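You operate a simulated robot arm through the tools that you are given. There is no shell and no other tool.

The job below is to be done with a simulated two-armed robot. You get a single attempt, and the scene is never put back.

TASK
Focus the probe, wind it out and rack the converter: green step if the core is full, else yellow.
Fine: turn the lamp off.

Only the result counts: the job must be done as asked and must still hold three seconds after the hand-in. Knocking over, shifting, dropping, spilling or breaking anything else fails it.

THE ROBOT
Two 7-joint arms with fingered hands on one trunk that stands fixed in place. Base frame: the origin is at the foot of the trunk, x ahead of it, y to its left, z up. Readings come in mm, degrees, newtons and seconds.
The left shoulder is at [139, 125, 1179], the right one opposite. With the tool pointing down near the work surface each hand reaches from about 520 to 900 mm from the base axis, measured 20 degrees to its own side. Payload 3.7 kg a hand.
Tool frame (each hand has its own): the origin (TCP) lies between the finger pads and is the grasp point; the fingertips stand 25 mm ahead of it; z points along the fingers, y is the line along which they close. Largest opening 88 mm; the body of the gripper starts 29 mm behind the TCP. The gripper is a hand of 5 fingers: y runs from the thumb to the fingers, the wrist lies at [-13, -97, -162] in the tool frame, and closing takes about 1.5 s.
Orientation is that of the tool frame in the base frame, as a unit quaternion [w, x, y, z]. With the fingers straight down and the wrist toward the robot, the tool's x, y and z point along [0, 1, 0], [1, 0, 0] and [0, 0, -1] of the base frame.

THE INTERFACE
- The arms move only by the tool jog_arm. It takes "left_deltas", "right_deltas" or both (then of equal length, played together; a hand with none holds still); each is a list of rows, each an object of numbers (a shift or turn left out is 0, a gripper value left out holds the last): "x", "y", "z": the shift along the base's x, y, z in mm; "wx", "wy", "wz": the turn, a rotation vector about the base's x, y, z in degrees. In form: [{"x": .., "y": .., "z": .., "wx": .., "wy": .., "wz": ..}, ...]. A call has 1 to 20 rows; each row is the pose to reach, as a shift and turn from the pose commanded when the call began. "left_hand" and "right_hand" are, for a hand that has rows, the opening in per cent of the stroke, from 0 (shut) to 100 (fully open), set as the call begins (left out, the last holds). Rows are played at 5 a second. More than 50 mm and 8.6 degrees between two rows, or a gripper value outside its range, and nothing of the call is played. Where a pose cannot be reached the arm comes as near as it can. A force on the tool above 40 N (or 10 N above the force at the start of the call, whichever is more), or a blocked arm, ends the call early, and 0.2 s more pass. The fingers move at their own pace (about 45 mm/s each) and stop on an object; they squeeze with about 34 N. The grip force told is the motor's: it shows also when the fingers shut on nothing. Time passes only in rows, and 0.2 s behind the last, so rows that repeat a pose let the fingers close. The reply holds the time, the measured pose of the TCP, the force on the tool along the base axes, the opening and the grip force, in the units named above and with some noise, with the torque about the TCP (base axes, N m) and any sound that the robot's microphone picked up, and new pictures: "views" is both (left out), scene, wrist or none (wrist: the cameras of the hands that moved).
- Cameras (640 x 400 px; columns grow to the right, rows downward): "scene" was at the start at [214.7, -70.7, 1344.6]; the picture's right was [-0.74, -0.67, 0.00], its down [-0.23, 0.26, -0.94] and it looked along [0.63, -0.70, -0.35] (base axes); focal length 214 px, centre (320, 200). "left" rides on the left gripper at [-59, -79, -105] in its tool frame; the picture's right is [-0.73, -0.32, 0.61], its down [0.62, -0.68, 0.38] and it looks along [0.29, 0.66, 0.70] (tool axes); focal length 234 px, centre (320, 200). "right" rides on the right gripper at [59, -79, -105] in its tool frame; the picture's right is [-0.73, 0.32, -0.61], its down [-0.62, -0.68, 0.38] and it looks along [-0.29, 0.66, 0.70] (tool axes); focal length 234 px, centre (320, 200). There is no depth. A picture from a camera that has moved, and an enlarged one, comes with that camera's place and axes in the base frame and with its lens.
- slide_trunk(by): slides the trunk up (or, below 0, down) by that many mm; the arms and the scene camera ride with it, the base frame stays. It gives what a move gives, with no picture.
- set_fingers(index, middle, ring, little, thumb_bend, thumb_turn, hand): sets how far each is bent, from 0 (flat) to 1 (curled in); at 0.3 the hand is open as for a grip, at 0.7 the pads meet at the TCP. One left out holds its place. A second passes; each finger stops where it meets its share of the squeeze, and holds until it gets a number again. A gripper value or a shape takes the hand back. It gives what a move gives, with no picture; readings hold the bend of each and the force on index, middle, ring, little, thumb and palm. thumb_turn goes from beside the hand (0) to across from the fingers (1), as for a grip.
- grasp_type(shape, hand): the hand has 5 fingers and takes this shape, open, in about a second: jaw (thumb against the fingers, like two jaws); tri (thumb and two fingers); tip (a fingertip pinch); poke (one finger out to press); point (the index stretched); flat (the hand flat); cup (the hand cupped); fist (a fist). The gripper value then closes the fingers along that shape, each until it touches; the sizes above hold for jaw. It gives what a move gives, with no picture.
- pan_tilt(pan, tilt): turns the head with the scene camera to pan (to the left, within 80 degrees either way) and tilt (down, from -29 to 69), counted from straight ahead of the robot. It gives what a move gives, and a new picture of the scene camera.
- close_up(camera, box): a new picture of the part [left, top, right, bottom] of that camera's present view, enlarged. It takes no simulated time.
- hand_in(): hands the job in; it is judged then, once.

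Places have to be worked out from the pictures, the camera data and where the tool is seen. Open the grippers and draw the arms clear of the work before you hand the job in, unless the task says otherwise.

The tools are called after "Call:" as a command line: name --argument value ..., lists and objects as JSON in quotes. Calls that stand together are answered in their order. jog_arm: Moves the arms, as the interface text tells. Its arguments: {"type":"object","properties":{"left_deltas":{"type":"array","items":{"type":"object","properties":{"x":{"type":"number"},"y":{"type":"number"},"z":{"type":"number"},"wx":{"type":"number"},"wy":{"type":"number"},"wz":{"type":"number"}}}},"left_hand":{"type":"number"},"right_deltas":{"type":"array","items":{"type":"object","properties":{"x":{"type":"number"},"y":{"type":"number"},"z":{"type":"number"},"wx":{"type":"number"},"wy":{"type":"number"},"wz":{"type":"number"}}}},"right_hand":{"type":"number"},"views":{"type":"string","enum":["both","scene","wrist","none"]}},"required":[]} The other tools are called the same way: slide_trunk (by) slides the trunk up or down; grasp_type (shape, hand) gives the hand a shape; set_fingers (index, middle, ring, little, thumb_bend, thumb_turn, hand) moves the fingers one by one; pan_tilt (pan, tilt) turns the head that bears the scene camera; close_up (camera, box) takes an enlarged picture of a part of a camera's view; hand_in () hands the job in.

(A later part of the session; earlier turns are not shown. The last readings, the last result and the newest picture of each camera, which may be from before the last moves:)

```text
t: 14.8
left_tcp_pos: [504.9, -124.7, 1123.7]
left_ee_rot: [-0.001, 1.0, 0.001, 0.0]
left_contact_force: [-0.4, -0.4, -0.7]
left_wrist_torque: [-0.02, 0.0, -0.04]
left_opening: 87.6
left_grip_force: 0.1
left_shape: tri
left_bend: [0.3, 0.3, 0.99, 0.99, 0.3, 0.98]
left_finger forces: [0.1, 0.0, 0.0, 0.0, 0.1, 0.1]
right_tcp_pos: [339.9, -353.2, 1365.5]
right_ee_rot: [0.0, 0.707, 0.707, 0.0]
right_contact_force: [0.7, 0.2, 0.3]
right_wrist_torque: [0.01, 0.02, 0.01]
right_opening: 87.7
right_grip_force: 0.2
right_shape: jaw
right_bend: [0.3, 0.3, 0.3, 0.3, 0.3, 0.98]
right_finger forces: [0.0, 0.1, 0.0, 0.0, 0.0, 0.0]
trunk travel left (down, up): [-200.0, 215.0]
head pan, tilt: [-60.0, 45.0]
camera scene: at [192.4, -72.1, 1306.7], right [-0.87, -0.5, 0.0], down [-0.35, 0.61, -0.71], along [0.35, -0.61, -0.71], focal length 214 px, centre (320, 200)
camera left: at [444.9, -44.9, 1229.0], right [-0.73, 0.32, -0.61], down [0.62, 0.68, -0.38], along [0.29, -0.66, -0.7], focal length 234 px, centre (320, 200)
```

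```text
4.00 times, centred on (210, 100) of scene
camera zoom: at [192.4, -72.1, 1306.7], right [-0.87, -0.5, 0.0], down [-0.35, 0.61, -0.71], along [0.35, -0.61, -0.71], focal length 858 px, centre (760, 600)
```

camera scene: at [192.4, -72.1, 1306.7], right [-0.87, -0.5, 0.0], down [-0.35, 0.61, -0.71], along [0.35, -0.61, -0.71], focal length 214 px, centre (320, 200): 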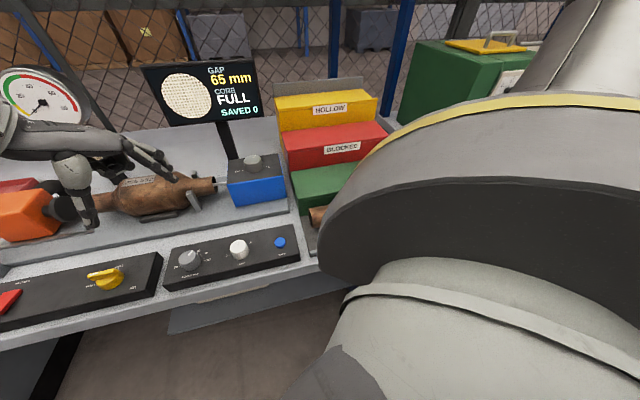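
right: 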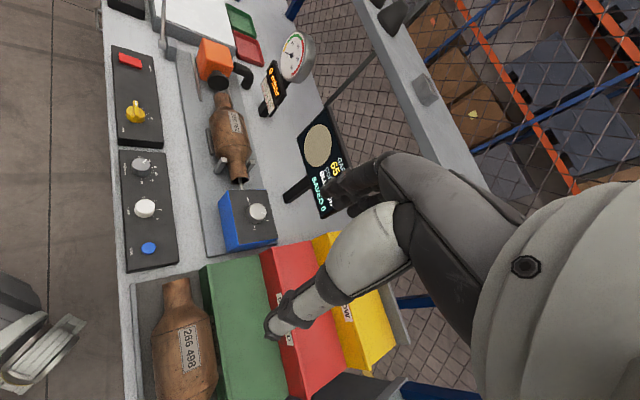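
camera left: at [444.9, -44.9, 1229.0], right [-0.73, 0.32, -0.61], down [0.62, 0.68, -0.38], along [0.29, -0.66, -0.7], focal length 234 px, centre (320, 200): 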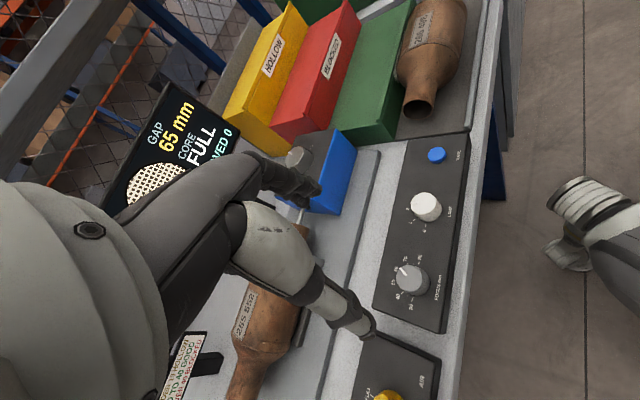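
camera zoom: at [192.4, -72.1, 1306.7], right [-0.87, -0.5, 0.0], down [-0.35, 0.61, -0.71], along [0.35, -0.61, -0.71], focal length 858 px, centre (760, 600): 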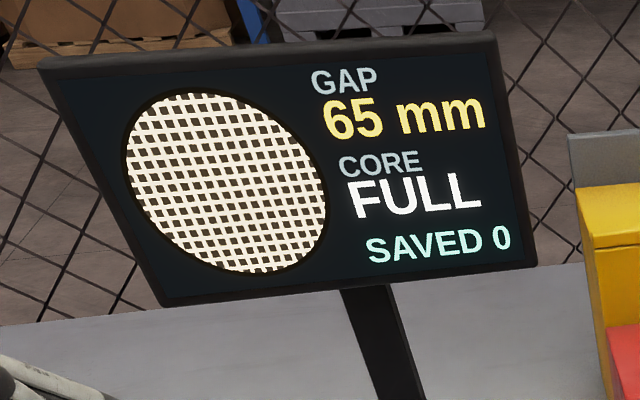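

The display stays FULL after release. I zoom on the focus knob from the wrist view to check how close the pointer sits to 65.

Call:
close_up --camera "left" --box '[370, 170, 470, 330]'

Call:
close_up --camera "scene" --box '[160, 235, 220, 285]'

Call:
close_up --camera "left" --box '[200, 0, 520, 200]'

```text
2.50 times, centred on (420, 250) of left
camera zoom: at [444.9, -44.9, 1229.0], right [-0.73, 0.32, -0.61], down [0.62, 0.68, -0.38], along [0.29, -0.66, -0.7], focal length 585 px, centre (70, 75)
```

zoom: 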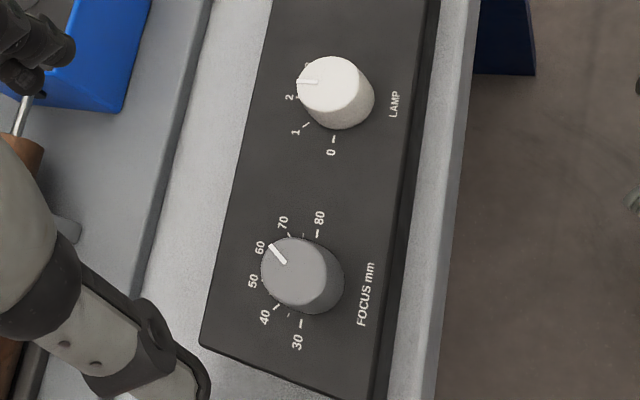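

```text
8.00 times, centred on (190, 260) of scene
camera zoom: at [192.4, -72.1, 1306.7], right [-0.87, -0.5, 0.0], down [-0.35, 0.61, -0.71], along [0.35, -0.61, -0.71], focal length 1716 px, centre (1360, -280)
```

zoom: 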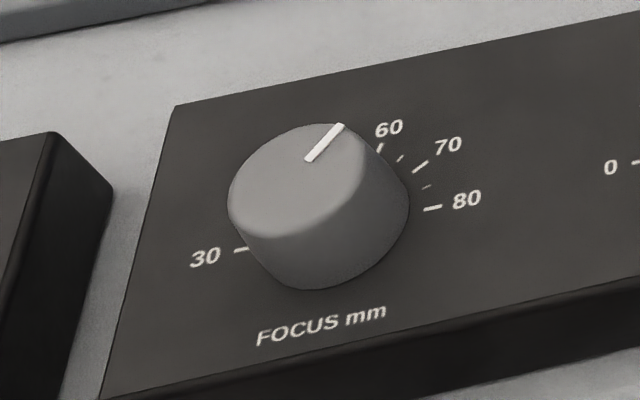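

```text
2.00 times, centred on (360, 100) of left
camera zoom: at [444.9, -44.9, 1229.0], right [-0.73, 0.32, -0.61], down [0.62, 0.68, -0.38], along [0.29, -0.66, -0.7], focal length 468 px, centre (240, 400)
```

zoom: 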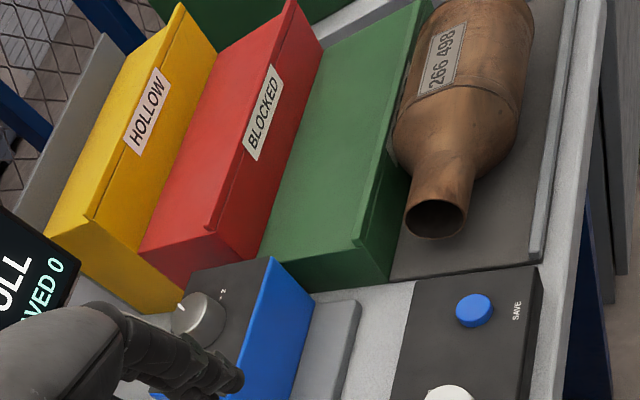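

The pointer direction computes to about 36° from centre, i.e. 65. Now I withdraw the left hand to the left side and shape the right hand for a pinch on the probe winding knob.

Call:
jog_arm --left_deltas '[{"x": -8, "y": 40, "z": 12}, {"x": -16, "y": 80, "z": 24}, {"x": -24, "y": 120, "z": 36}, {"x": -32, "y": 160, "z": 48}, {"x": -40, "y": 200, "z": 60}]' --views "none"

Call:
grasp_type --shape "tri" --hand "right"

Call:
jog_arm --right_deltas '[{"x": 25, "y": 0, "z": -20, "wz": -7}, {"x": 50, "y": 0, "z": -40, "wz": -14}, {"x": 75, "y": 0, "z": -60, "wz": -21}, {"x": 100, "y": 0, "z": -80, "wz": -28}, {"x": 125, "y": 0, "z": -100, "wz": -35}, {"x": 150, "y": -2, "z": -120, "wz": -42}, {"x": 175, "y": -4, "z": -140, "wz": -49}, {"x": 195, "y": -5, "z": -160, "wz": -56}, {"x": 195, "y": -5, "z": -180, "wz": -63}, {"x": 195, "y": -5, "z": -200, "wz": -70}, {"x": 195, "y": -5, "z": -215, "wz": -77}, {"x": 195, "y": -5, "z": -230, "wz": -84}, {"x": 195, "y": -5, "z": -230, "wz": -84}]' --views "both"

```text
t: 16.0
left_tcp_pos: [462.6, 76.3, 1186.8]
left_ee_rot: [-0.001, 1.0, 0.002, 0.0]
left_contact_force: [0.2, -0.3, 0.8]
left_wrist_torque: [-0.01, -0.01, 0.02]
left_opening: 87.6
left_grip_force: 0.0
left_shape: tri
left_bend: [0.3, 0.3, 0.99, 0.99, 0.3, 0.98]
left_finger forces: [0.0, 0.0, 0.0, 0.0, 0.0, 0.0]
right_tcp_pos: [340.1, -351.7, 1365.9]
right_ee_rot: [0.0, 0.708, 0.707, 0.0]
right_contact_force: [-0.2, -0.3, 0.6]
right_wrist_torque: [-0.02, -0.01, 0.03]
right_opening: 87.8
right_grip_force: 0.1
right_shape: jaw
right_bend: [0.3, 0.3, 0.3, 0.3, 0.3, 0.98]
right_finger forces: [0.0, 0.0, 0.0, 0.1, 0.0, 0.0]
trunk travel left (down, up): [-200.0, 215.0]
head pan, tilt: [-60.0, 45.0]
```

```text
t: 16.9
left_tcp_pos: [463.4, 76.0, 1185.9]
left_ee_rot: [-0.001, 1.0, 0.001, -0.001]
left_contact_force: [0.0, 0.5, 0.2]
left_wrist_torque: [-0.01, -0.03, 0.0]
left_opening: 87.7
left_grip_force: 0.1
left_shape: tri
left_bend: [0.3, 0.3, 0.99, 0.99, 0.3, 0.98]
left_finger forces: [0.0, 0.0, 0.0, 0.0, 0.0, 0.0]
right_tcp_pos: [342.1, -352.0, 1365.5]
right_ee_rot: [0.0, 0.707, 0.707, 0.0]
right_contact_force: [-0.1, -0.1, -0.2]
right_wrist_torque: [-0.04, 0.01, 0.01]
right_opening: 87.4
right_grip_force: 0.0
right_shape: tri
right_bend: [0.3, 0.3, 0.99, 0.99, 0.3, 0.98]
right_finger forces: [0.0, 0.0, 0.1, 0.0, 0.0, 0.0]
trunk travel left (down, up): [-200.0, 215.0]
head pan, tilt: [-60.0, 45.0]
```

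```text
t: 19.7
left_tcp_pos: [463.0, 74.8, 1187.1]
left_ee_rot: [0.0, 1.0, 0.001, 0.0]
left_contact_force: [-0.8, 0.6, -0.2]
left_wrist_torque: [-0.02, -0.02, 0.02]
left_opening: 87.5
left_grip_force: 0.1
left_shape: tri
left_bend: [0.3, 0.3, 0.99, 0.99, 0.3, 0.98]
left_finger forces: [0.0, 0.1, 0.0, 0.0, 0.0, 0.1]
right_tcp_pos: [537.6, -357.1, 1134.6]
right_ee_rot: [-0.001, 0.999, 0.051, 0.0]
right_contact_force: [-0.7, 0.5, -0.5]
right_wrist_torque: [0.0, -0.01, 0.02]
right_opening: 87.8
right_grip_force: 0.1
right_shape: tri
right_bend: [0.3, 0.3, 0.99, 0.99, 0.3, 0.98]
right_finger forces: [0.0, 0.0, 0.0, 0.0, 0.1, 0.0]
trunk travel left (down, up): [-200.0, 215.0]
head pan, tilt: [-60.0, 45.0]
camera scene: at [192.5, -72.0, 1306.7], right [-0.87, -0.5, 0.0], down [-0.35, 0.61, -0.71], along [0.35, -0.61, -0.71], focal length 214 px, centre (320, 200)
camera right: at [587.4, -274.2, 1239.9], right [-0.69, -0.4, 0.61], down [-0.69, 0.61, -0.38], along [-0.22, -0.68, -0.7], focal length 234 px, centre (320, 200)
```

scene: 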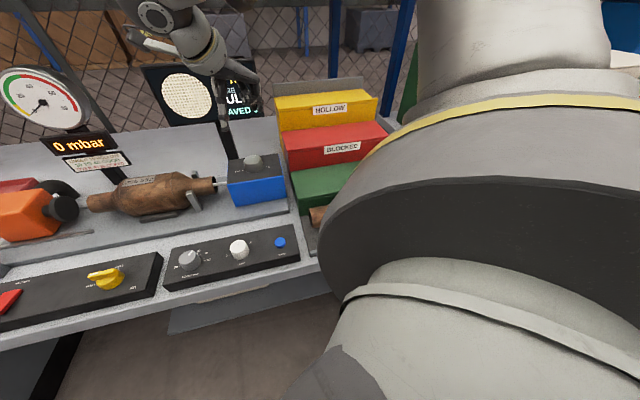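
right: 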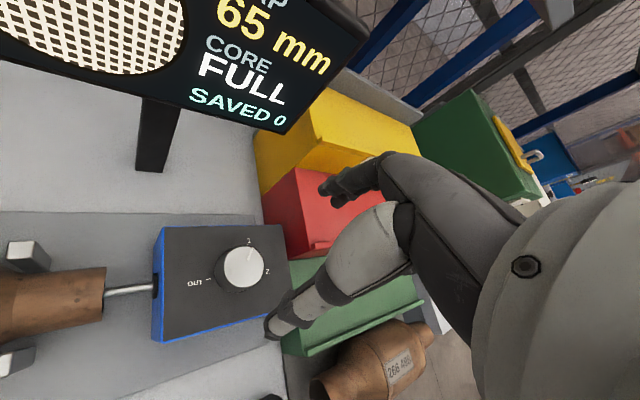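

The right hand hovers above the blue box with the fingers toward the racks. I zoom in on the winding knob to see its scale and position.

Call:
close_up --camera "right" --box '[140, 200, 300, 360]'

```text
2.50 times, centred on (220, 280) of right
camera zoom: at [587.4, -274.2, 1239.9], right [-0.69, -0.4, 0.61], down [-0.69, 0.61, -0.38], along [-0.22, -0.68, -0.7], focal length 585 px, centre (570, 0)
```

zoom: 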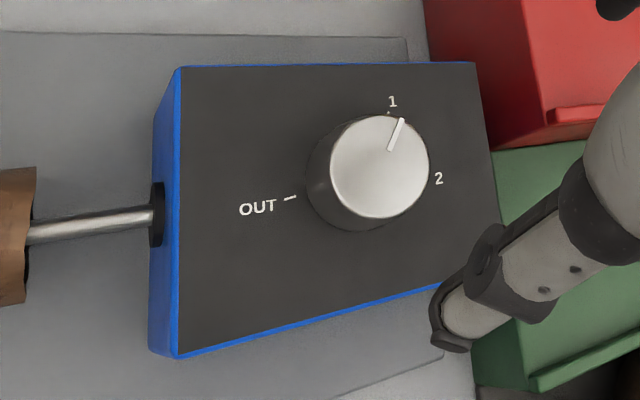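

OUT is at the left (−90°), the pointer sits at about 1 (+30°), so about 120° counter-clockwise is needed. I shift 6 mm in x and go down to just above the knob.

Call:
jog_arm --right_deltas '[{"x": 3, "y": 0, "z": -25}, {"x": 6, "y": -1, "z": -50}, {"x": 6, "y": -1, "z": -75}, {"x": 6, "y": -1, "z": -75}]' --views "wrist"

Call:
close_up --camera "right" --box '[200, 150, 400, 350]'

Call:
close_up --camera "scene" --box '[180, 80, 320, 220]'

```text
t: 20.7
left_tcp_pos: [462.2, 74.7, 1186.4]
left_ee_rot: [0.0, 1.0, 0.001, 0.001]
left_contact_force: [-0.1, -0.1, -0.2]
left_wrist_torque: [0.03, -0.04, 0.02]
left_opening: 87.7
left_grip_force: 0.1
left_shape: tri
left_bend: [0.3, 0.3, 0.99, 0.99, 0.3, 0.98]
left_finger forces: [0.1, 0.0, 0.1, 0.1, 0.1, 0.1]
right_tcp_pos: [543.1, -357.9, 1059.4]
right_ee_rot: [0.0, 0.999, 0.051, 0.0]
right_contact_force: [0.3, -1.0, -0.8]
right_wrist_torque: [0.03, 0.0, -0.01]
right_opening: 87.4
right_grip_force: 0.0
right_shape: tri
right_bend: [0.3, 0.3, 0.99, 0.99, 0.3, 0.98]
right_finger forces: [0.0, 0.0, 0.0, 0.1, 0.0, 0.1]
trunk travel left (down, up): [-200.0, 215.0]
head pan, tilt: [-60.0, 45.0]
camera right: at [592.4, -274.0, 1165.5], right [-0.69, -0.4, 0.61], down [-0.69, 0.61, -0.38], along [-0.22, -0.68, -0.7], focal length 234 px, centre (320, 200)
```

right: 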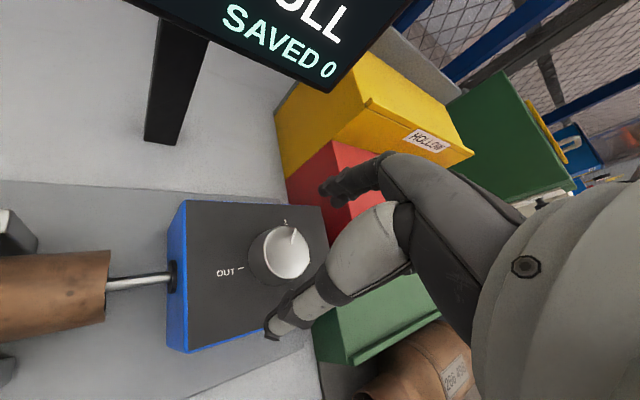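

```text
2.00 times, centred on (300, 250) of right
camera zoom: at [592.4, -274.0, 1165.5], right [-0.69, -0.4, 0.61], down [-0.69, 0.61, -0.38], along [-0.22, -0.68, -0.7], focal length 468 px, centre (360, 100)
```

zoom: 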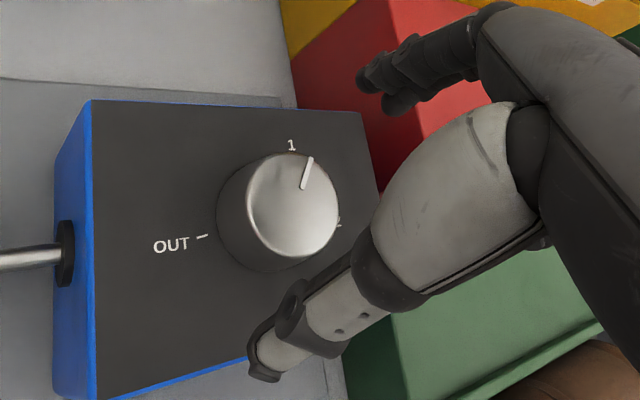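

```text
2.86 times, centred on (250, 150) of scene
camera zoom: at [192.5, -71.8, 1306.7], right [-0.87, -0.5, 0.0], down [-0.35, 0.61, -0.71], along [0.35, -0.61, -0.71], focal length 613 px, centre (520, 343)
```

zoom: 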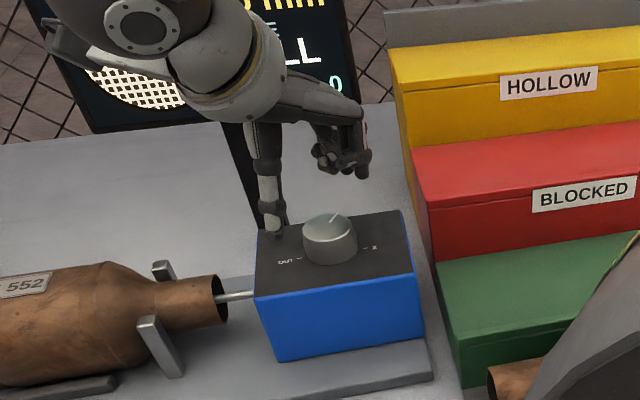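

The knob is about 2 mm off the tool axis. I correct and lower to straddle it, with the force guard active.

Call:
jog_arm --right_deltas '[{"x": 2, "y": 1, "z": -10}, {"x": 2, "y": 1, "z": -20}, {"x": 2, "y": 1, "z": -26}, {"x": 2, "y": 1, "z": -26}]' --views "wrist"

Call:
close_up --camera "right" --box '[200, 150, 400, 350]'

Call:
close_up --camera "scene" --box '[180, 80, 320, 220]'

```text
t: 21.7
left_tcp_pos: [462.9, 75.7, 1186.1]
left_ee_rot: [0.0, 1.0, 0.001, 0.0]
left_contact_force: [0.7, -0.2, 0.2]
left_wrist_torque: [0.01, 0.0, -0.01]
left_opening: 87.8
left_grip_force: 0.1
left_shape: tri
left_bend: [0.3, 0.3, 0.99, 0.99, 0.3, 0.98]
left_finger forces: [0.0, 0.1, 0.1, 0.1, 0.0, 0.1]
right_tcp_pos: [544.1, -357.8, 1035.7]
right_ee_rot: [0.0, 0.999, 0.052, 0.0]
right_contact_force: [-0.2, 1.4, 0.4]
right_wrist_torque: [0.03, -0.02, 0.02]
right_opening: 87.7
right_grip_force: 0.0
right_shape: tri
right_bend: [0.3, 0.3, 0.99, 0.99, 0.3, 0.98]
right_finger forces: [0.1, 0.0, 0.0, 0.0, 0.1, 0.1]
trunk travel left (down, up): [-200.0, 215.0]
head pan, tilt: [-60.0, 45.0]
camera right: at [594.1, -273.6, 1139.9], right [-0.69, -0.4, 0.61], down [-0.69, 0.61, -0.38], along [-0.22, -0.68, -0.7], focal length 234 px, centre (320, 200)
```

right: 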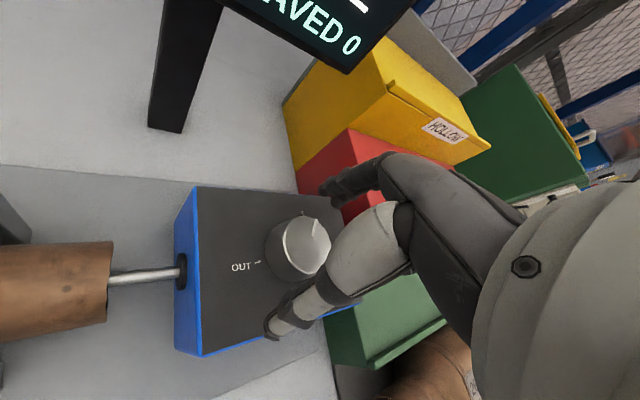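

```text
2.00 times, centred on (300, 250) of right
camera zoom: at [594.1, -273.6, 1139.9], right [-0.69, -0.4, 0.61], down [-0.69, 0.61, -0.38], along [-0.22, -0.68, -0.7], focal length 468 px, centre (360, 100)
```

zoom: 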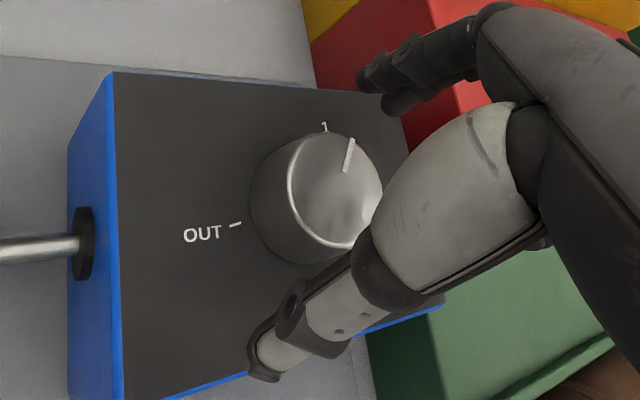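

```text
2.86 times, centred on (250, 150) of scene
camera zoom: at [192.8, -72.0, 1306.5], right [-0.87, -0.5, 0.0], down [-0.35, 0.61, -0.71], along [0.35, -0.61, -0.71], focal length 613 px, centre (520, 343)
```

zoom: 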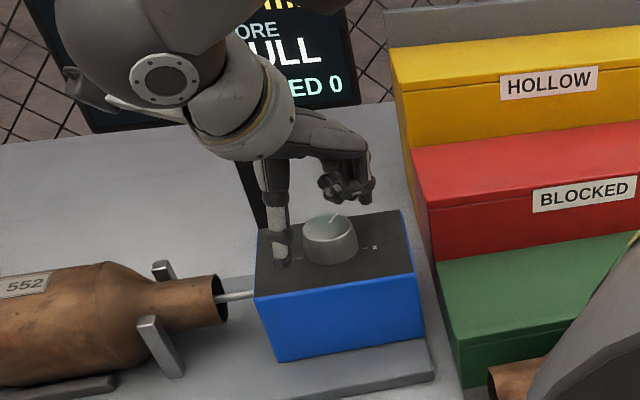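

The knob looks about 3 mm toward the robot and 1.5 mm to the right of the tool axis. I correct, lower another 8 mm, and close on it.

Call:
jog_arm --right_deltas '[{"x": -3.5, "y": -1.5, "z": -2}, {"x": -3.5, "y": -1.5, "z": -8}, {"x": -3.5, "y": -1.5, "z": -8}]' --views "none"

Call:
jog_arm --right_deltas '[{"z": 0}, {"z": 0}, {"z": 0}, {"z": 0}, {"z": 0}, {"z": 0}, {"z": 0}, {"z": 0}]' --right_hand 10 --views "both"

Call:
close_up --camera "right" --box '[200, 150, 400, 350]'

Call:
close_up --camera "scene" --box '[180, 80, 320, 220]'

```text
t: 22.5
left_tcp_pos: [462.2, 76.6, 1185.9]
left_ee_rot: [0.0, 1.0, 0.001, -0.001]
left_contact_force: [-0.6, 0.5, -0.2]
left_wrist_torque: [-0.02, -0.03, 0.03]
left_opening: 87.8
left_grip_force: 0.1
left_shape: tri
left_bend: [0.3, 0.3, 0.99, 0.99, 0.3, 0.98]
left_finger forces: [0.0, 0.0, 0.1, 0.1, 0.1, 0.0]
right_tcp_pos: [541.3, -359.3, 1026.0]
right_ee_rot: [0.0, 0.999, 0.053, 0.0]
right_contact_force: [0.4, -0.1, -0.2]
right_wrist_torque: [0.01, 0.02, -0.02]
right_opening: 87.7
right_grip_force: 0.0
right_shape: tri
right_bend: [0.3, 0.3, 0.99, 0.99, 0.3, 0.98]
right_finger forces: [0.0, 0.0, 0.0, 0.1, 0.0, 0.0]
trunk travel left (down, up): [-200.0, 215.0]
head pan, tilt: [-60.0, 45.0]
```

```text
t: 24.3
left_tcp_pos: [463.9, 75.6, 1185.2]
left_ee_rot: [0.0, 1.0, 0.0, -0.001]
left_contact_force: [0.5, 0.3, 0.1]
left_wrist_torque: [-0.01, -0.03, -0.02]
left_opening: 87.9
left_grip_force: 0.1
left_shape: tri
left_bend: [0.3, 0.3, 0.99, 0.99, 0.3, 0.98]
left_finger forces: [0.0, 0.1, 0.0, 0.0, 0.0, 0.0]
right_tcp_pos: [541.4, -358.7, 1026.2]
right_ee_rot: [0.0, 0.999, 0.052, 0.0]
right_contact_force: [-0.4, 0.8, 0.5]
right_wrist_torque: [-0.08, 0.02, -0.03]
right_opening: 33.5
right_grip_force: 33.7
right_shape: tri
right_bend: [0.74, 0.49, 1.0, 1.0, 0.74, 1.0]
right_finger forces: [15.0, 14.3, 0.0, 0.1, 30.6, 0.0]
trunk travel left (down, up): [-200.0, 215.0]
head pan, tilt: [-60.0, 45.0]
camera scene: at [193.0, -71.9, 1306.5], right [-0.87, -0.5, 0.0], down [-0.35, 0.61, -0.71], along [0.35, -0.61, -0.71], focal length 214 px, centre (320, 200)
camera right: at [590.7, -274.6, 1131.6], right [-0.69, -0.4, 0.61], down [-0.69, 0.61, -0.38], along [-0.22, -0.68, -0.7], focal length 234 px, centre (320, 200)
```

scene: 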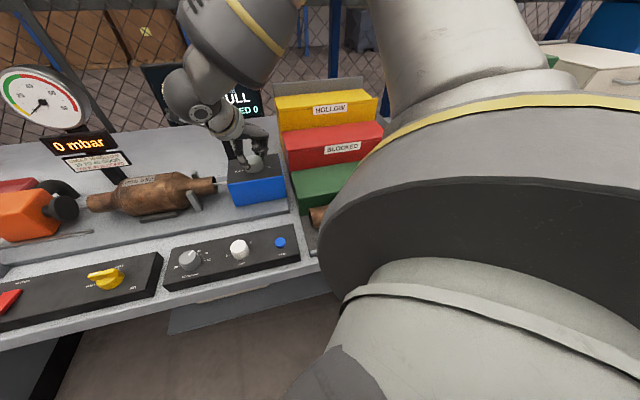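
right: 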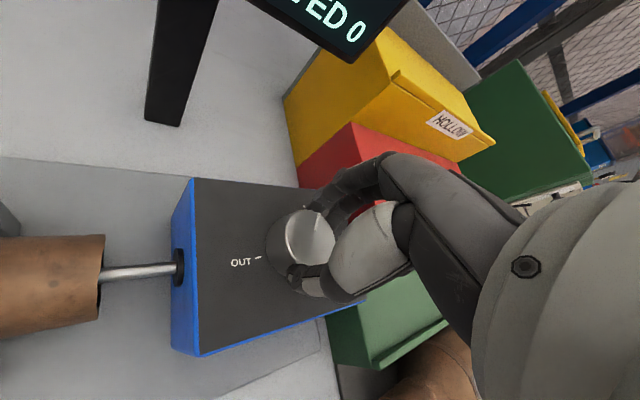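

```text
2.00 times, centred on (300, 250) of right
camera zoom: at [590.7, -274.6, 1131.6], right [-0.69, -0.4, 0.61], down [-0.69, 0.61, -0.38], along [-0.22, -0.68, -0.7], focal length 468 px, centre (360, 100)
```

zoom: 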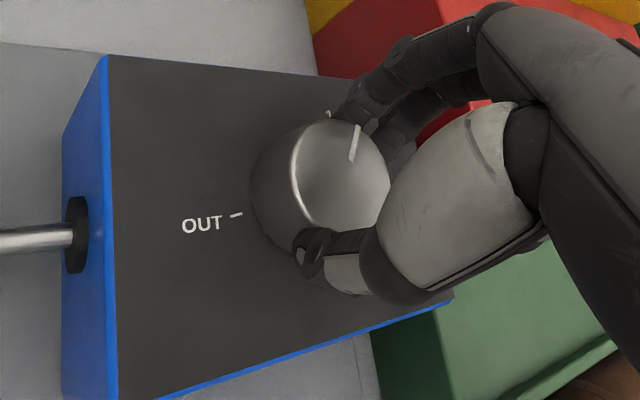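

```text
2.86 times, centred on (250, 150) of scene
camera zoom: at [193.0, -71.9, 1306.5], right [-0.87, -0.5, 0.0], down [-0.35, 0.61, -0.71], along [0.35, -0.61, -0.71], focal length 613 px, centre (520, 343)
```

zoom: 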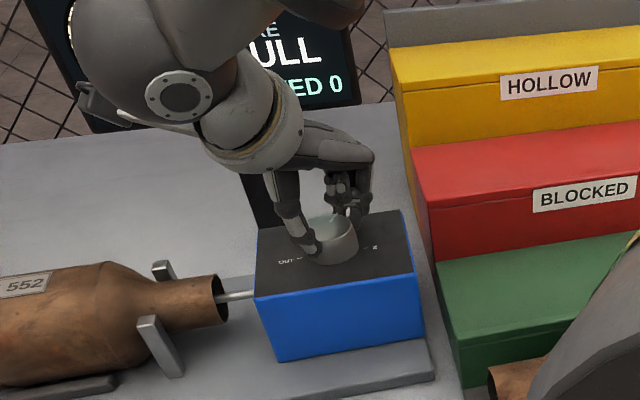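

The right hand has the winding knob firmly. I turn it counter-clockwise by 60° and check the probe rod and pointer.

Call:
jog_arm --right_deltas '[{"wz": 6}, {"wz": 12}, {"wz": 18}, {"wz": 24}, {"wz": 30}, {"wz": 36}, {"wz": 42}, {"wz": 48}, {"wz": 54}, {"wz": 60}, {"wz": 60}]' --views "both"

Call:
close_up --camera "right" --box '[200, 150, 400, 350]'

Call:
close_up --camera "scene" --box '[180, 80, 320, 220]'

```text
t: 26.7
left_tcp_pos: [462.5, 74.3, 1186.2]
left_ee_rot: [0.0, 1.0, 0.001, 0.0]
left_contact_force: [-0.4, 1.1, -0.4]
left_wrist_torque: [0.03, -0.02, -0.02]
left_opening: 87.7
left_grip_force: 0.2
left_shape: tri
left_bend: [0.3, 0.3, 0.99, 0.99, 0.3, 0.98]
left_finger forces: [0.0, 0.0, 0.0, 0.0, 0.1, 0.1]
right_tcp_pos: [542.3, -360.2, 1027.0]
right_ee_rot: [0.001, 0.838, 0.546, 0.0]
right_contact_force: [2.7, -6.0, 6.2]
right_wrist_torque: [-0.2, -0.28, -0.01]
right_opening: 33.0
right_grip_force: 33.8
right_shape: tri
right_bend: [0.74, 0.48, 1.0, 1.0, 0.74, 1.0]
right_finger forces: [15.3, 19.8, 0.0, 0.1, 29.9, 0.0]
trunk travel left (down, up): [-200.0, 215.0]
head pan, tilt: [-60.0, 45.0]
camera scene: at [192.8, -72.4, 1306.6], right [-0.87, -0.5, 0.0], down [-0.35, 0.61, -0.71], along [0.35, -0.61, -0.71], focal length 214 px, centre (320, 200)
camera right: at [492.4, -274.2, 1130.9], right [0.0, -0.79, 0.61], down [-0.87, -0.29, -0.39], along [0.48, -0.53, -0.7], focal length 234 px, centre (320, 200)
```

scene: 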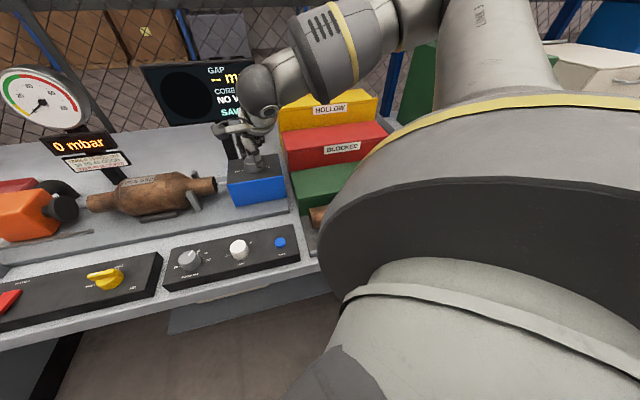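
right: 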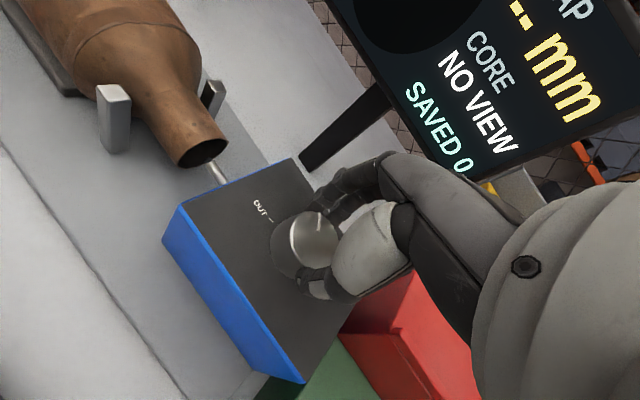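

```text
2.00 times, centred on (300, 250) of right
camera zoom: at [492.4, -274.2, 1130.9], right [0.0, -0.79, 0.61], down [-0.87, -0.29, -0.39], along [0.48, -0.53, -0.7], focal length 468 px, centre (360, 100)
```

zoom: 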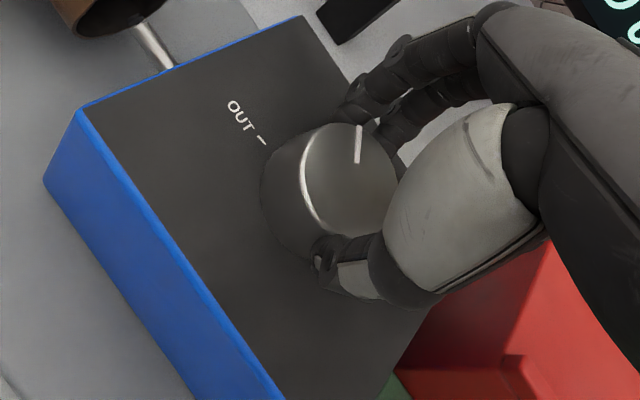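

```text
2.86 times, centred on (250, 150) of scene
camera zoom: at [192.8, -72.4, 1306.6], right [-0.87, -0.5, 0.0], down [-0.35, 0.61, -0.71], along [0.35, -0.61, -0.71], focal length 613 px, centre (520, 343)
```

zoom: 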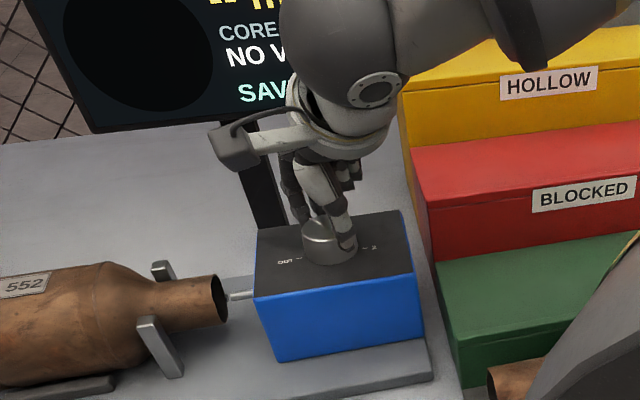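

The probe is retracting (display now NO VIEW). I turn another 60° toward OUT.

Call:
jog_arm --right_deltas '[{"wz": 6}, {"wz": 12}, {"wz": 18}, {"wz": 24}, {"wz": 30}, {"wz": 36}, {"wz": 42}, {"wz": 48}, {"wz": 54}, {"wz": 60}, {"wz": 60}]' --views "both"

Call:
close_up --camera "right" --box '[200, 150, 400, 350]'

Call:
close_up --camera "scene" --box '[180, 80, 320, 220]'

```text
t: 29.1
left_tcp_pos: [463.5, 74.0, 1186.1]
left_ee_rot: [-0.001, 1.0, 0.001, -0.001]
left_contact_force: [-0.2, -0.8, -0.1]
left_wrist_torque: [-0.02, 0.0, 0.0]
left_opening: 87.8
left_grip_force: 0.0
left_shape: tri
left_bend: [0.3, 0.3, 0.99, 0.99, 0.3, 0.98]
left_finger forces: [0.0, 0.0, 0.1, 0.0, 0.1, 0.1]
right_tcp_pos: [540.7, -360.3, 1025.7]
right_ee_rot: [0.001, 0.454, 0.891, 0.001]
right_contact_force: [4.0, -12.5, 3.9]
right_wrist_torque: [-0.2, -0.2, -0.24]
right_opening: 32.3
right_grip_force: 34.5
right_shape: tri
right_bend: [0.75, 0.49, 1.0, 1.0, 0.73, 1.0]
right_finger forces: [13.3, 17.6, 0.0, 0.0, 35.8, 0.0]
trunk travel left (down, up): [-200.0, 215.0]
head pan, tilt: [-60.0, 45.0]
camera scene: at [193.2, -73.5, 1306.4], right [-0.87, -0.5, 0.0], down [-0.35, 0.61, -0.71], along [0.35, -0.61, -0.71], focal length 214 px, centre (320, 200)
camera right: at [442.4, -359.5, 1130.9], right [0.69, -0.4, 0.61], down [-0.18, -0.9, -0.38], along [0.7, 0.15, -0.7], focal length 234 px, centre (320, 200)
```

scene: 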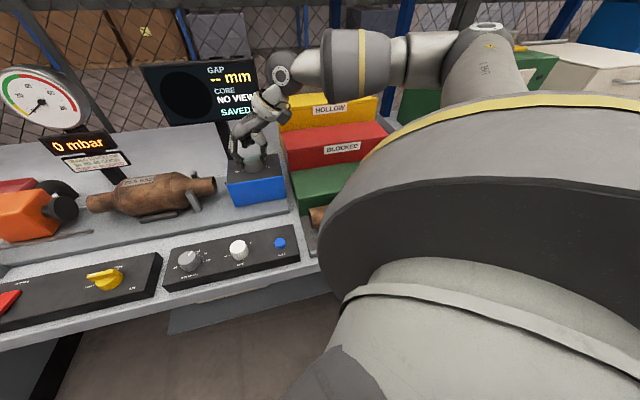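
right: 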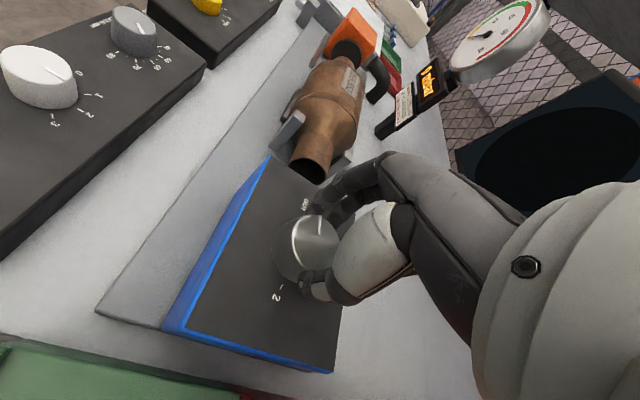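

```text
2.00 times, centred on (300, 250) of right
camera zoom: at [442.4, -359.5, 1130.9], right [0.69, -0.4, 0.61], down [-0.18, -0.9, -0.38], along [0.7, 0.15, -0.7], focal length 468 px, centre (360, 100)
```

zoom: 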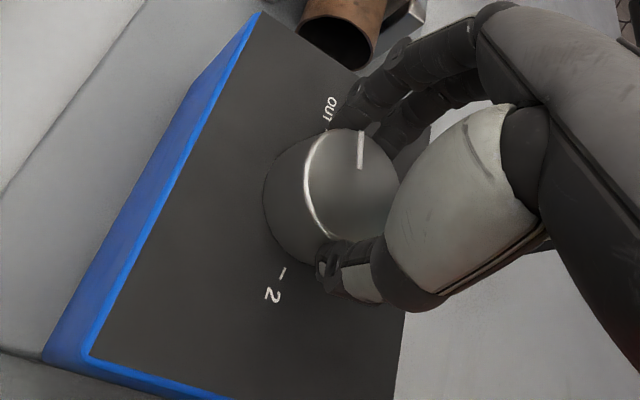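

```text
2.86 times, centred on (250, 150) of scene
camera zoom: at [193.2, -73.5, 1306.4], right [-0.87, -0.5, 0.0], down [-0.35, 0.61, -0.71], along [0.35, -0.61, -0.71], focal length 613 px, centre (520, 343)
```

zoom: 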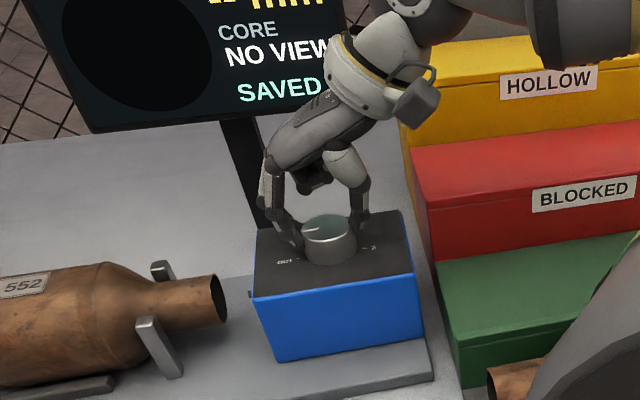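

The rod has left the pipe and the pointer looks to be at OUT. I zoom in closely to verify the angle and that the rod is fully in.

Call:
close_up --camera "scene" --box '[215, 145, 295, 205]'

Call:
close_up --camera "right" --box '[260, 180, 340, 310]'

```text
6.67 times, centred on (255, 175) of scene
camera zoom: at [193.2, -73.5, 1306.4], right [-0.87, -0.5, 0.0], down [-0.35, 0.61, -0.71], along [0.35, -0.61, -0.71], focal length 1430 px, centre (753, 367)
```

zoom: 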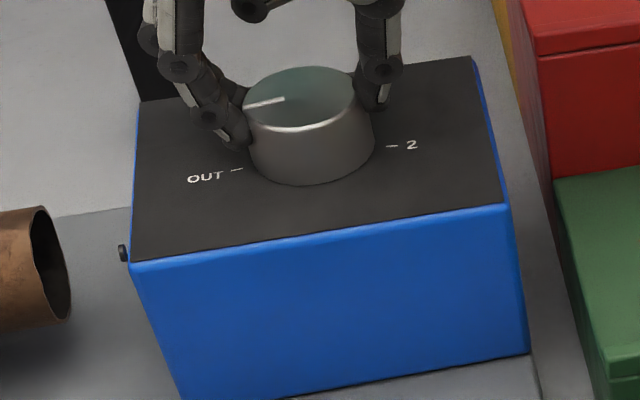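

```text
3.08 times, centred on (300, 245) of right
camera zoom: at [442.4, -359.5, 1130.9], right [0.69, -0.4, 0.61], down [-0.18, -0.9, -0.38], along [0.7, 0.15, -0.7], focal length 720 px, centre (382, 62)
```

zoom: 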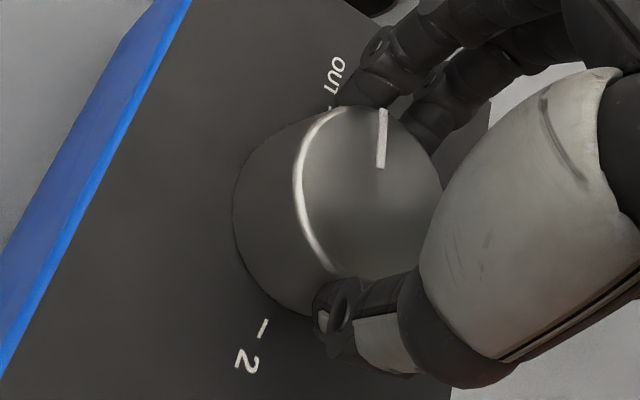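

The rod is fully inside the box (only its black gland shows) and the pointer is at OUT. I release the winding knob and lift the right hand straight up.

Call:
jog_arm --right_deltas '[{"z": 0}, {"z": 0}, {"z": 0}, {"z": 0}, {"z": 0}, {"z": 0}, {"z": 0}, {"z": 0}]' --right_hand 100 --views "none"

Call:
jog_arm --right_deltas '[{"z": 15}, {"z": 40}, {"z": 80}, {"x": -10, "y": 10, "z": 120}, {"x": -20, "y": 20, "z": 160}, {"x": -30, "y": 30, "z": 200}]' --views "both"

Call:
close_up --camera "scene" --box '[180, 80, 320, 220]'

```text
t: 30.9
left_tcp_pos: [462.9, 75.2, 1186.4]
left_ee_rot: [0.0, 1.0, 0.001, -0.001]
left_contact_force: [0.5, 0.1, -0.1]
left_wrist_torque: [-0.04, 0.0, -0.01]
left_opening: 87.4
left_grip_force: 0.2
left_shape: tri
left_bend: [0.3, 0.3, 0.99, 0.99, 0.3, 0.98]
left_finger forces: [0.1, 0.0, 0.0, 0.1, 0.1, 0.1]
right_tcp_pos: [541.1, -358.5, 1027.3]
right_ee_rot: [0.001, 0.453, 0.891, -0.001]
right_contact_force: [-0.1, 0.4, 0.0]
right_wrist_torque: [-0.03, -0.02, 0.02]
right_opening: 87.6
right_grip_force: 0.1
right_shape: tri
right_bend: [0.3, 0.3, 0.99, 0.99, 0.3, 0.98]
right_finger forces: [0.0, 0.0, 0.1, 0.1, 0.0, 0.0]
trunk travel left (down, up): [-200.0, 215.0]
head pan, tilt: [-60.0, 45.0]
```

```text
t: 32.3
left_tcp_pos: [462.0, 74.8, 1185.7]
left_ee_rot: [0.0, 1.0, 0.002, 0.0]
left_contact_force: [-0.5, -0.6, -0.1]
left_wrist_torque: [-0.02, 0.02, 0.01]
left_opening: 87.6
left_grip_force: 0.0
left_shape: tri
left_bend: [0.3, 0.3, 0.99, 0.99, 0.3, 0.98]
left_finger forces: [0.1, 0.0, 0.0, 0.1, 0.1, 0.1]
right_tcp_pos: [511.3, -326.8, 1226.8]
right_ee_rot: [-0.001, 0.454, 0.891, 0.0]
right_contact_force: [-0.6, 0.5, 0.2]
right_wrist_torque: [-0.01, -0.01, -0.01]
right_opening: 87.4
right_grip_force: 0.0
right_shape: tri
right_bend: [0.3, 0.3, 0.99, 0.99, 0.3, 0.98]
right_finger forces: [0.0, 0.0, 0.1, 0.1, 0.0, 0.0]
trunk travel left (down, up): [-200.0, 215.0]
head pan, tilt: [-60.0, 45.0]
camera scene: at [192.4, -71.4, 1306.7], right [-0.87, -0.5, 0.0], down [-0.35, 0.61, -0.71], along [0.35, -0.61, -0.71], focal length 214 px, centre (320, 200)
camera right: at [412.9, -326.0, 1331.0], right [0.69, -0.4, 0.61], down [-0.18, -0.9, -0.38], along [0.7, 0.15, -0.7], focal length 234 px, centre (320, 200)
```

scene: 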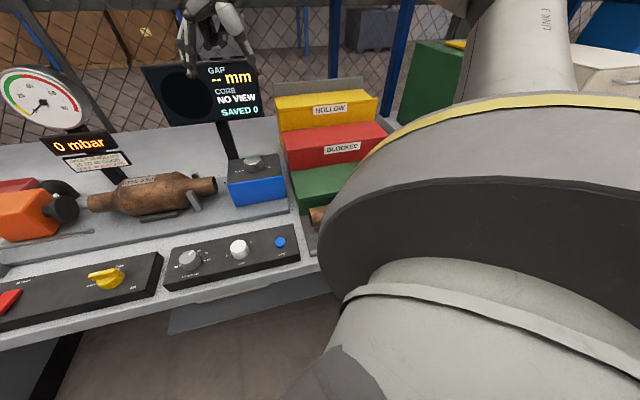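
right: 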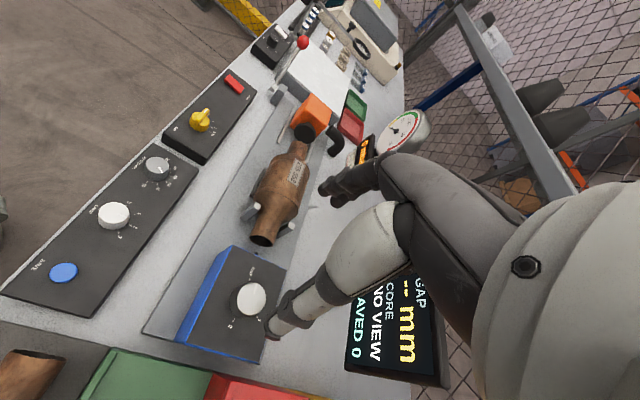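

```text
2.86 times, centred on (250, 150) of scene
camera zoom: at [192.4, -71.4, 1306.7], right [-0.87, -0.5, 0.0], down [-0.35, 0.61, -0.71], along [0.35, -0.61, -0.71], focal length 613 px, centre (520, 343)
```

zoom: 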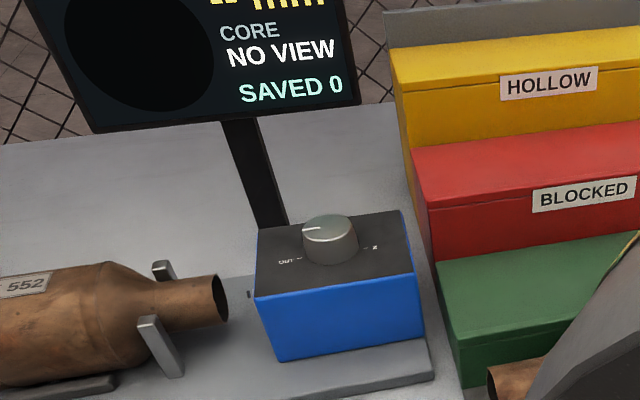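

The knob stays at OUT. Now I measure the converter closely, in both wrist and scene views, to choose a grasp.

Call:
close_up --camera "right" --box '[200, 90, 360, 260]'

Call:
close_up --camera "scene" --box '[30, 150, 240, 250]'

Call:
close_up --camera "left" --box '[0, 0, 640, 400]'

```text
2.35 times, centred on (280, 175) of right
camera zoom: at [412.9, -326.0, 1331.0], right [0.69, -0.4, 0.61], down [-0.18, -0.9, -0.38], along [0.7, 0.15, -0.7], focal length 551 px, centre (414, 259)
```

zoom: 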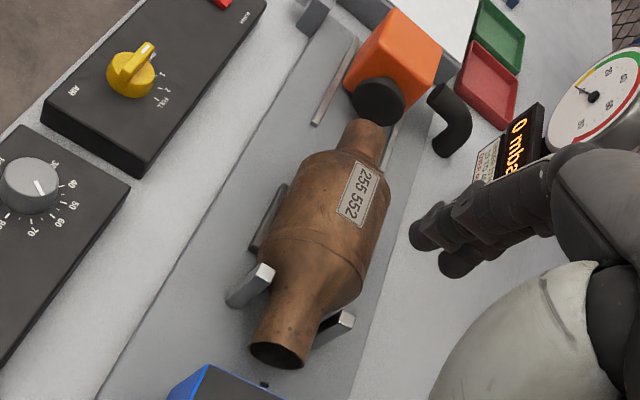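

```text
3.05 times, centred on (135, 200) of scene
camera zoom: at [192.4, -71.4, 1306.7], right [-0.87, -0.5, 0.0], down [-0.35, 0.61, -0.71], along [0.35, -0.61, -0.71], focal length 654 px, centre (884, 200)
```

zoom: 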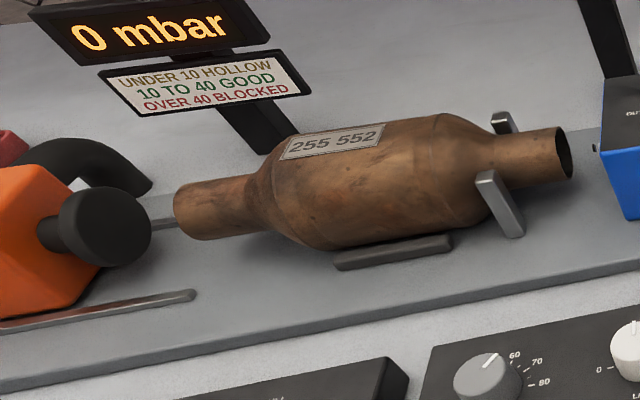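

```text
1.00 times, centred on (320, 200) of left (not enlarged: the box is as wide or as high as the picture)
camera zoom: at [402.7, 155.1, 1291.7], right [-0.73, 0.32, -0.61], down [0.62, 0.68, -0.38], along [0.29, -0.66, -0.7], focal length 234 px, centre (320, 200)
```

zoom: 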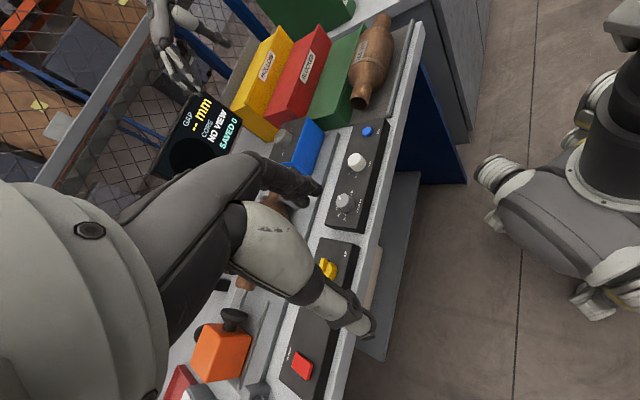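

The converter axis triangulates to z≈961, from about (616,-288) to (806,-101), with a body roughly 90 mm across and pipes of about 43 mm. I zoom further to measure the body and the green step more exactly.

Call:
close_up --camera "right" --box '[230, 130, 330, 250]'

Call:
close_up --camera "left" --box '[220, 0, 440, 150]'

Call:
close_up --camera "scene" --box '[80, 165, 220, 235]'

Call:
close_up --camera "scene" --box '[270, 80, 400, 240]'

```text
3.33 times, centred on (280, 190) of right
camera zoom: at [412.9, -326.0, 1331.0], right [0.69, -0.4, 0.61], down [-0.18, -0.9, -0.38], along [0.7, 0.15, -0.7], focal length 781 px, centre (453, 233)
```

zoom: 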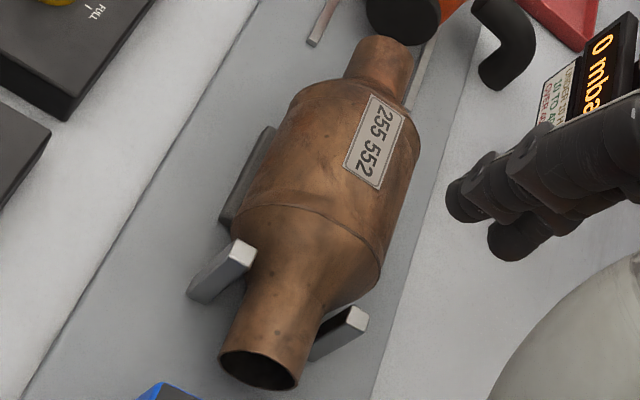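

```text
2.67 times, centred on (330, 75) of left
camera zoom: at [402.7, 155.1, 1291.7], right [-0.73, 0.32, -0.61], down [0.62, 0.68, -0.38], along [0.29, -0.66, -0.7], focal length 624 px, centre (293, 533)
```

zoom: 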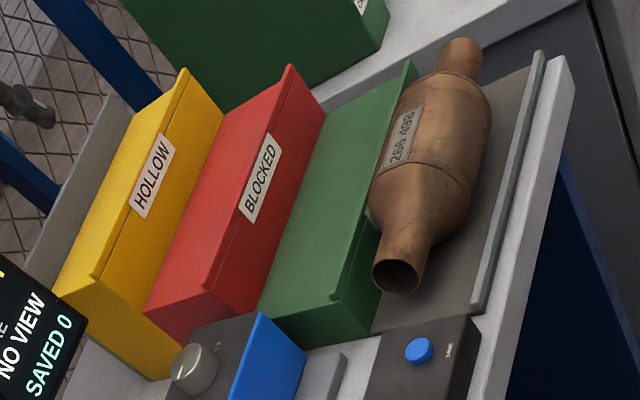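

```text
4.57 times, centred on (150, 200) of scene
camera zoom: at [192.4, -71.4, 1306.7], right [-0.87, -0.5, 0.0], down [-0.35, 0.61, -0.71], along [0.35, -0.61, -0.71], focal length 980 px, centre (1097, 200)
```

zoom: 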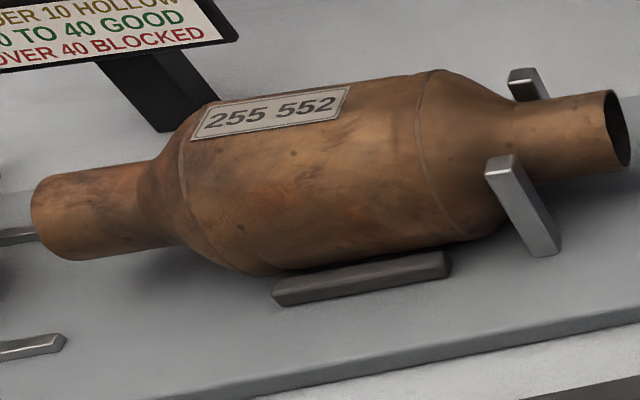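

```text
2.50 times, centred on (335, 160) of scene
camera zoom: at [192.4, -71.4, 1306.7], right [-0.87, -0.5, 0.0], down [-0.35, 0.61, -0.71], along [0.35, -0.61, -0.71], focal length 536 px, centre (282, 300)
```

zoom: 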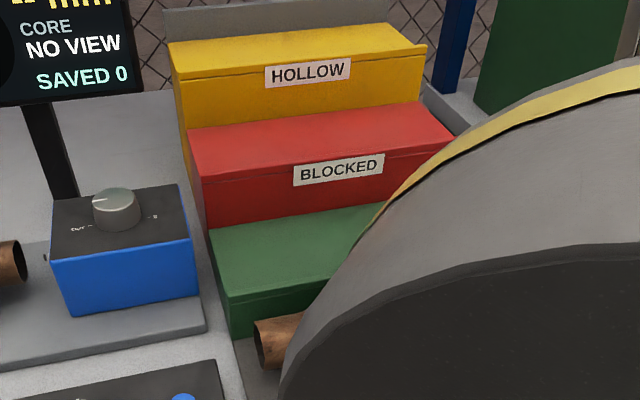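

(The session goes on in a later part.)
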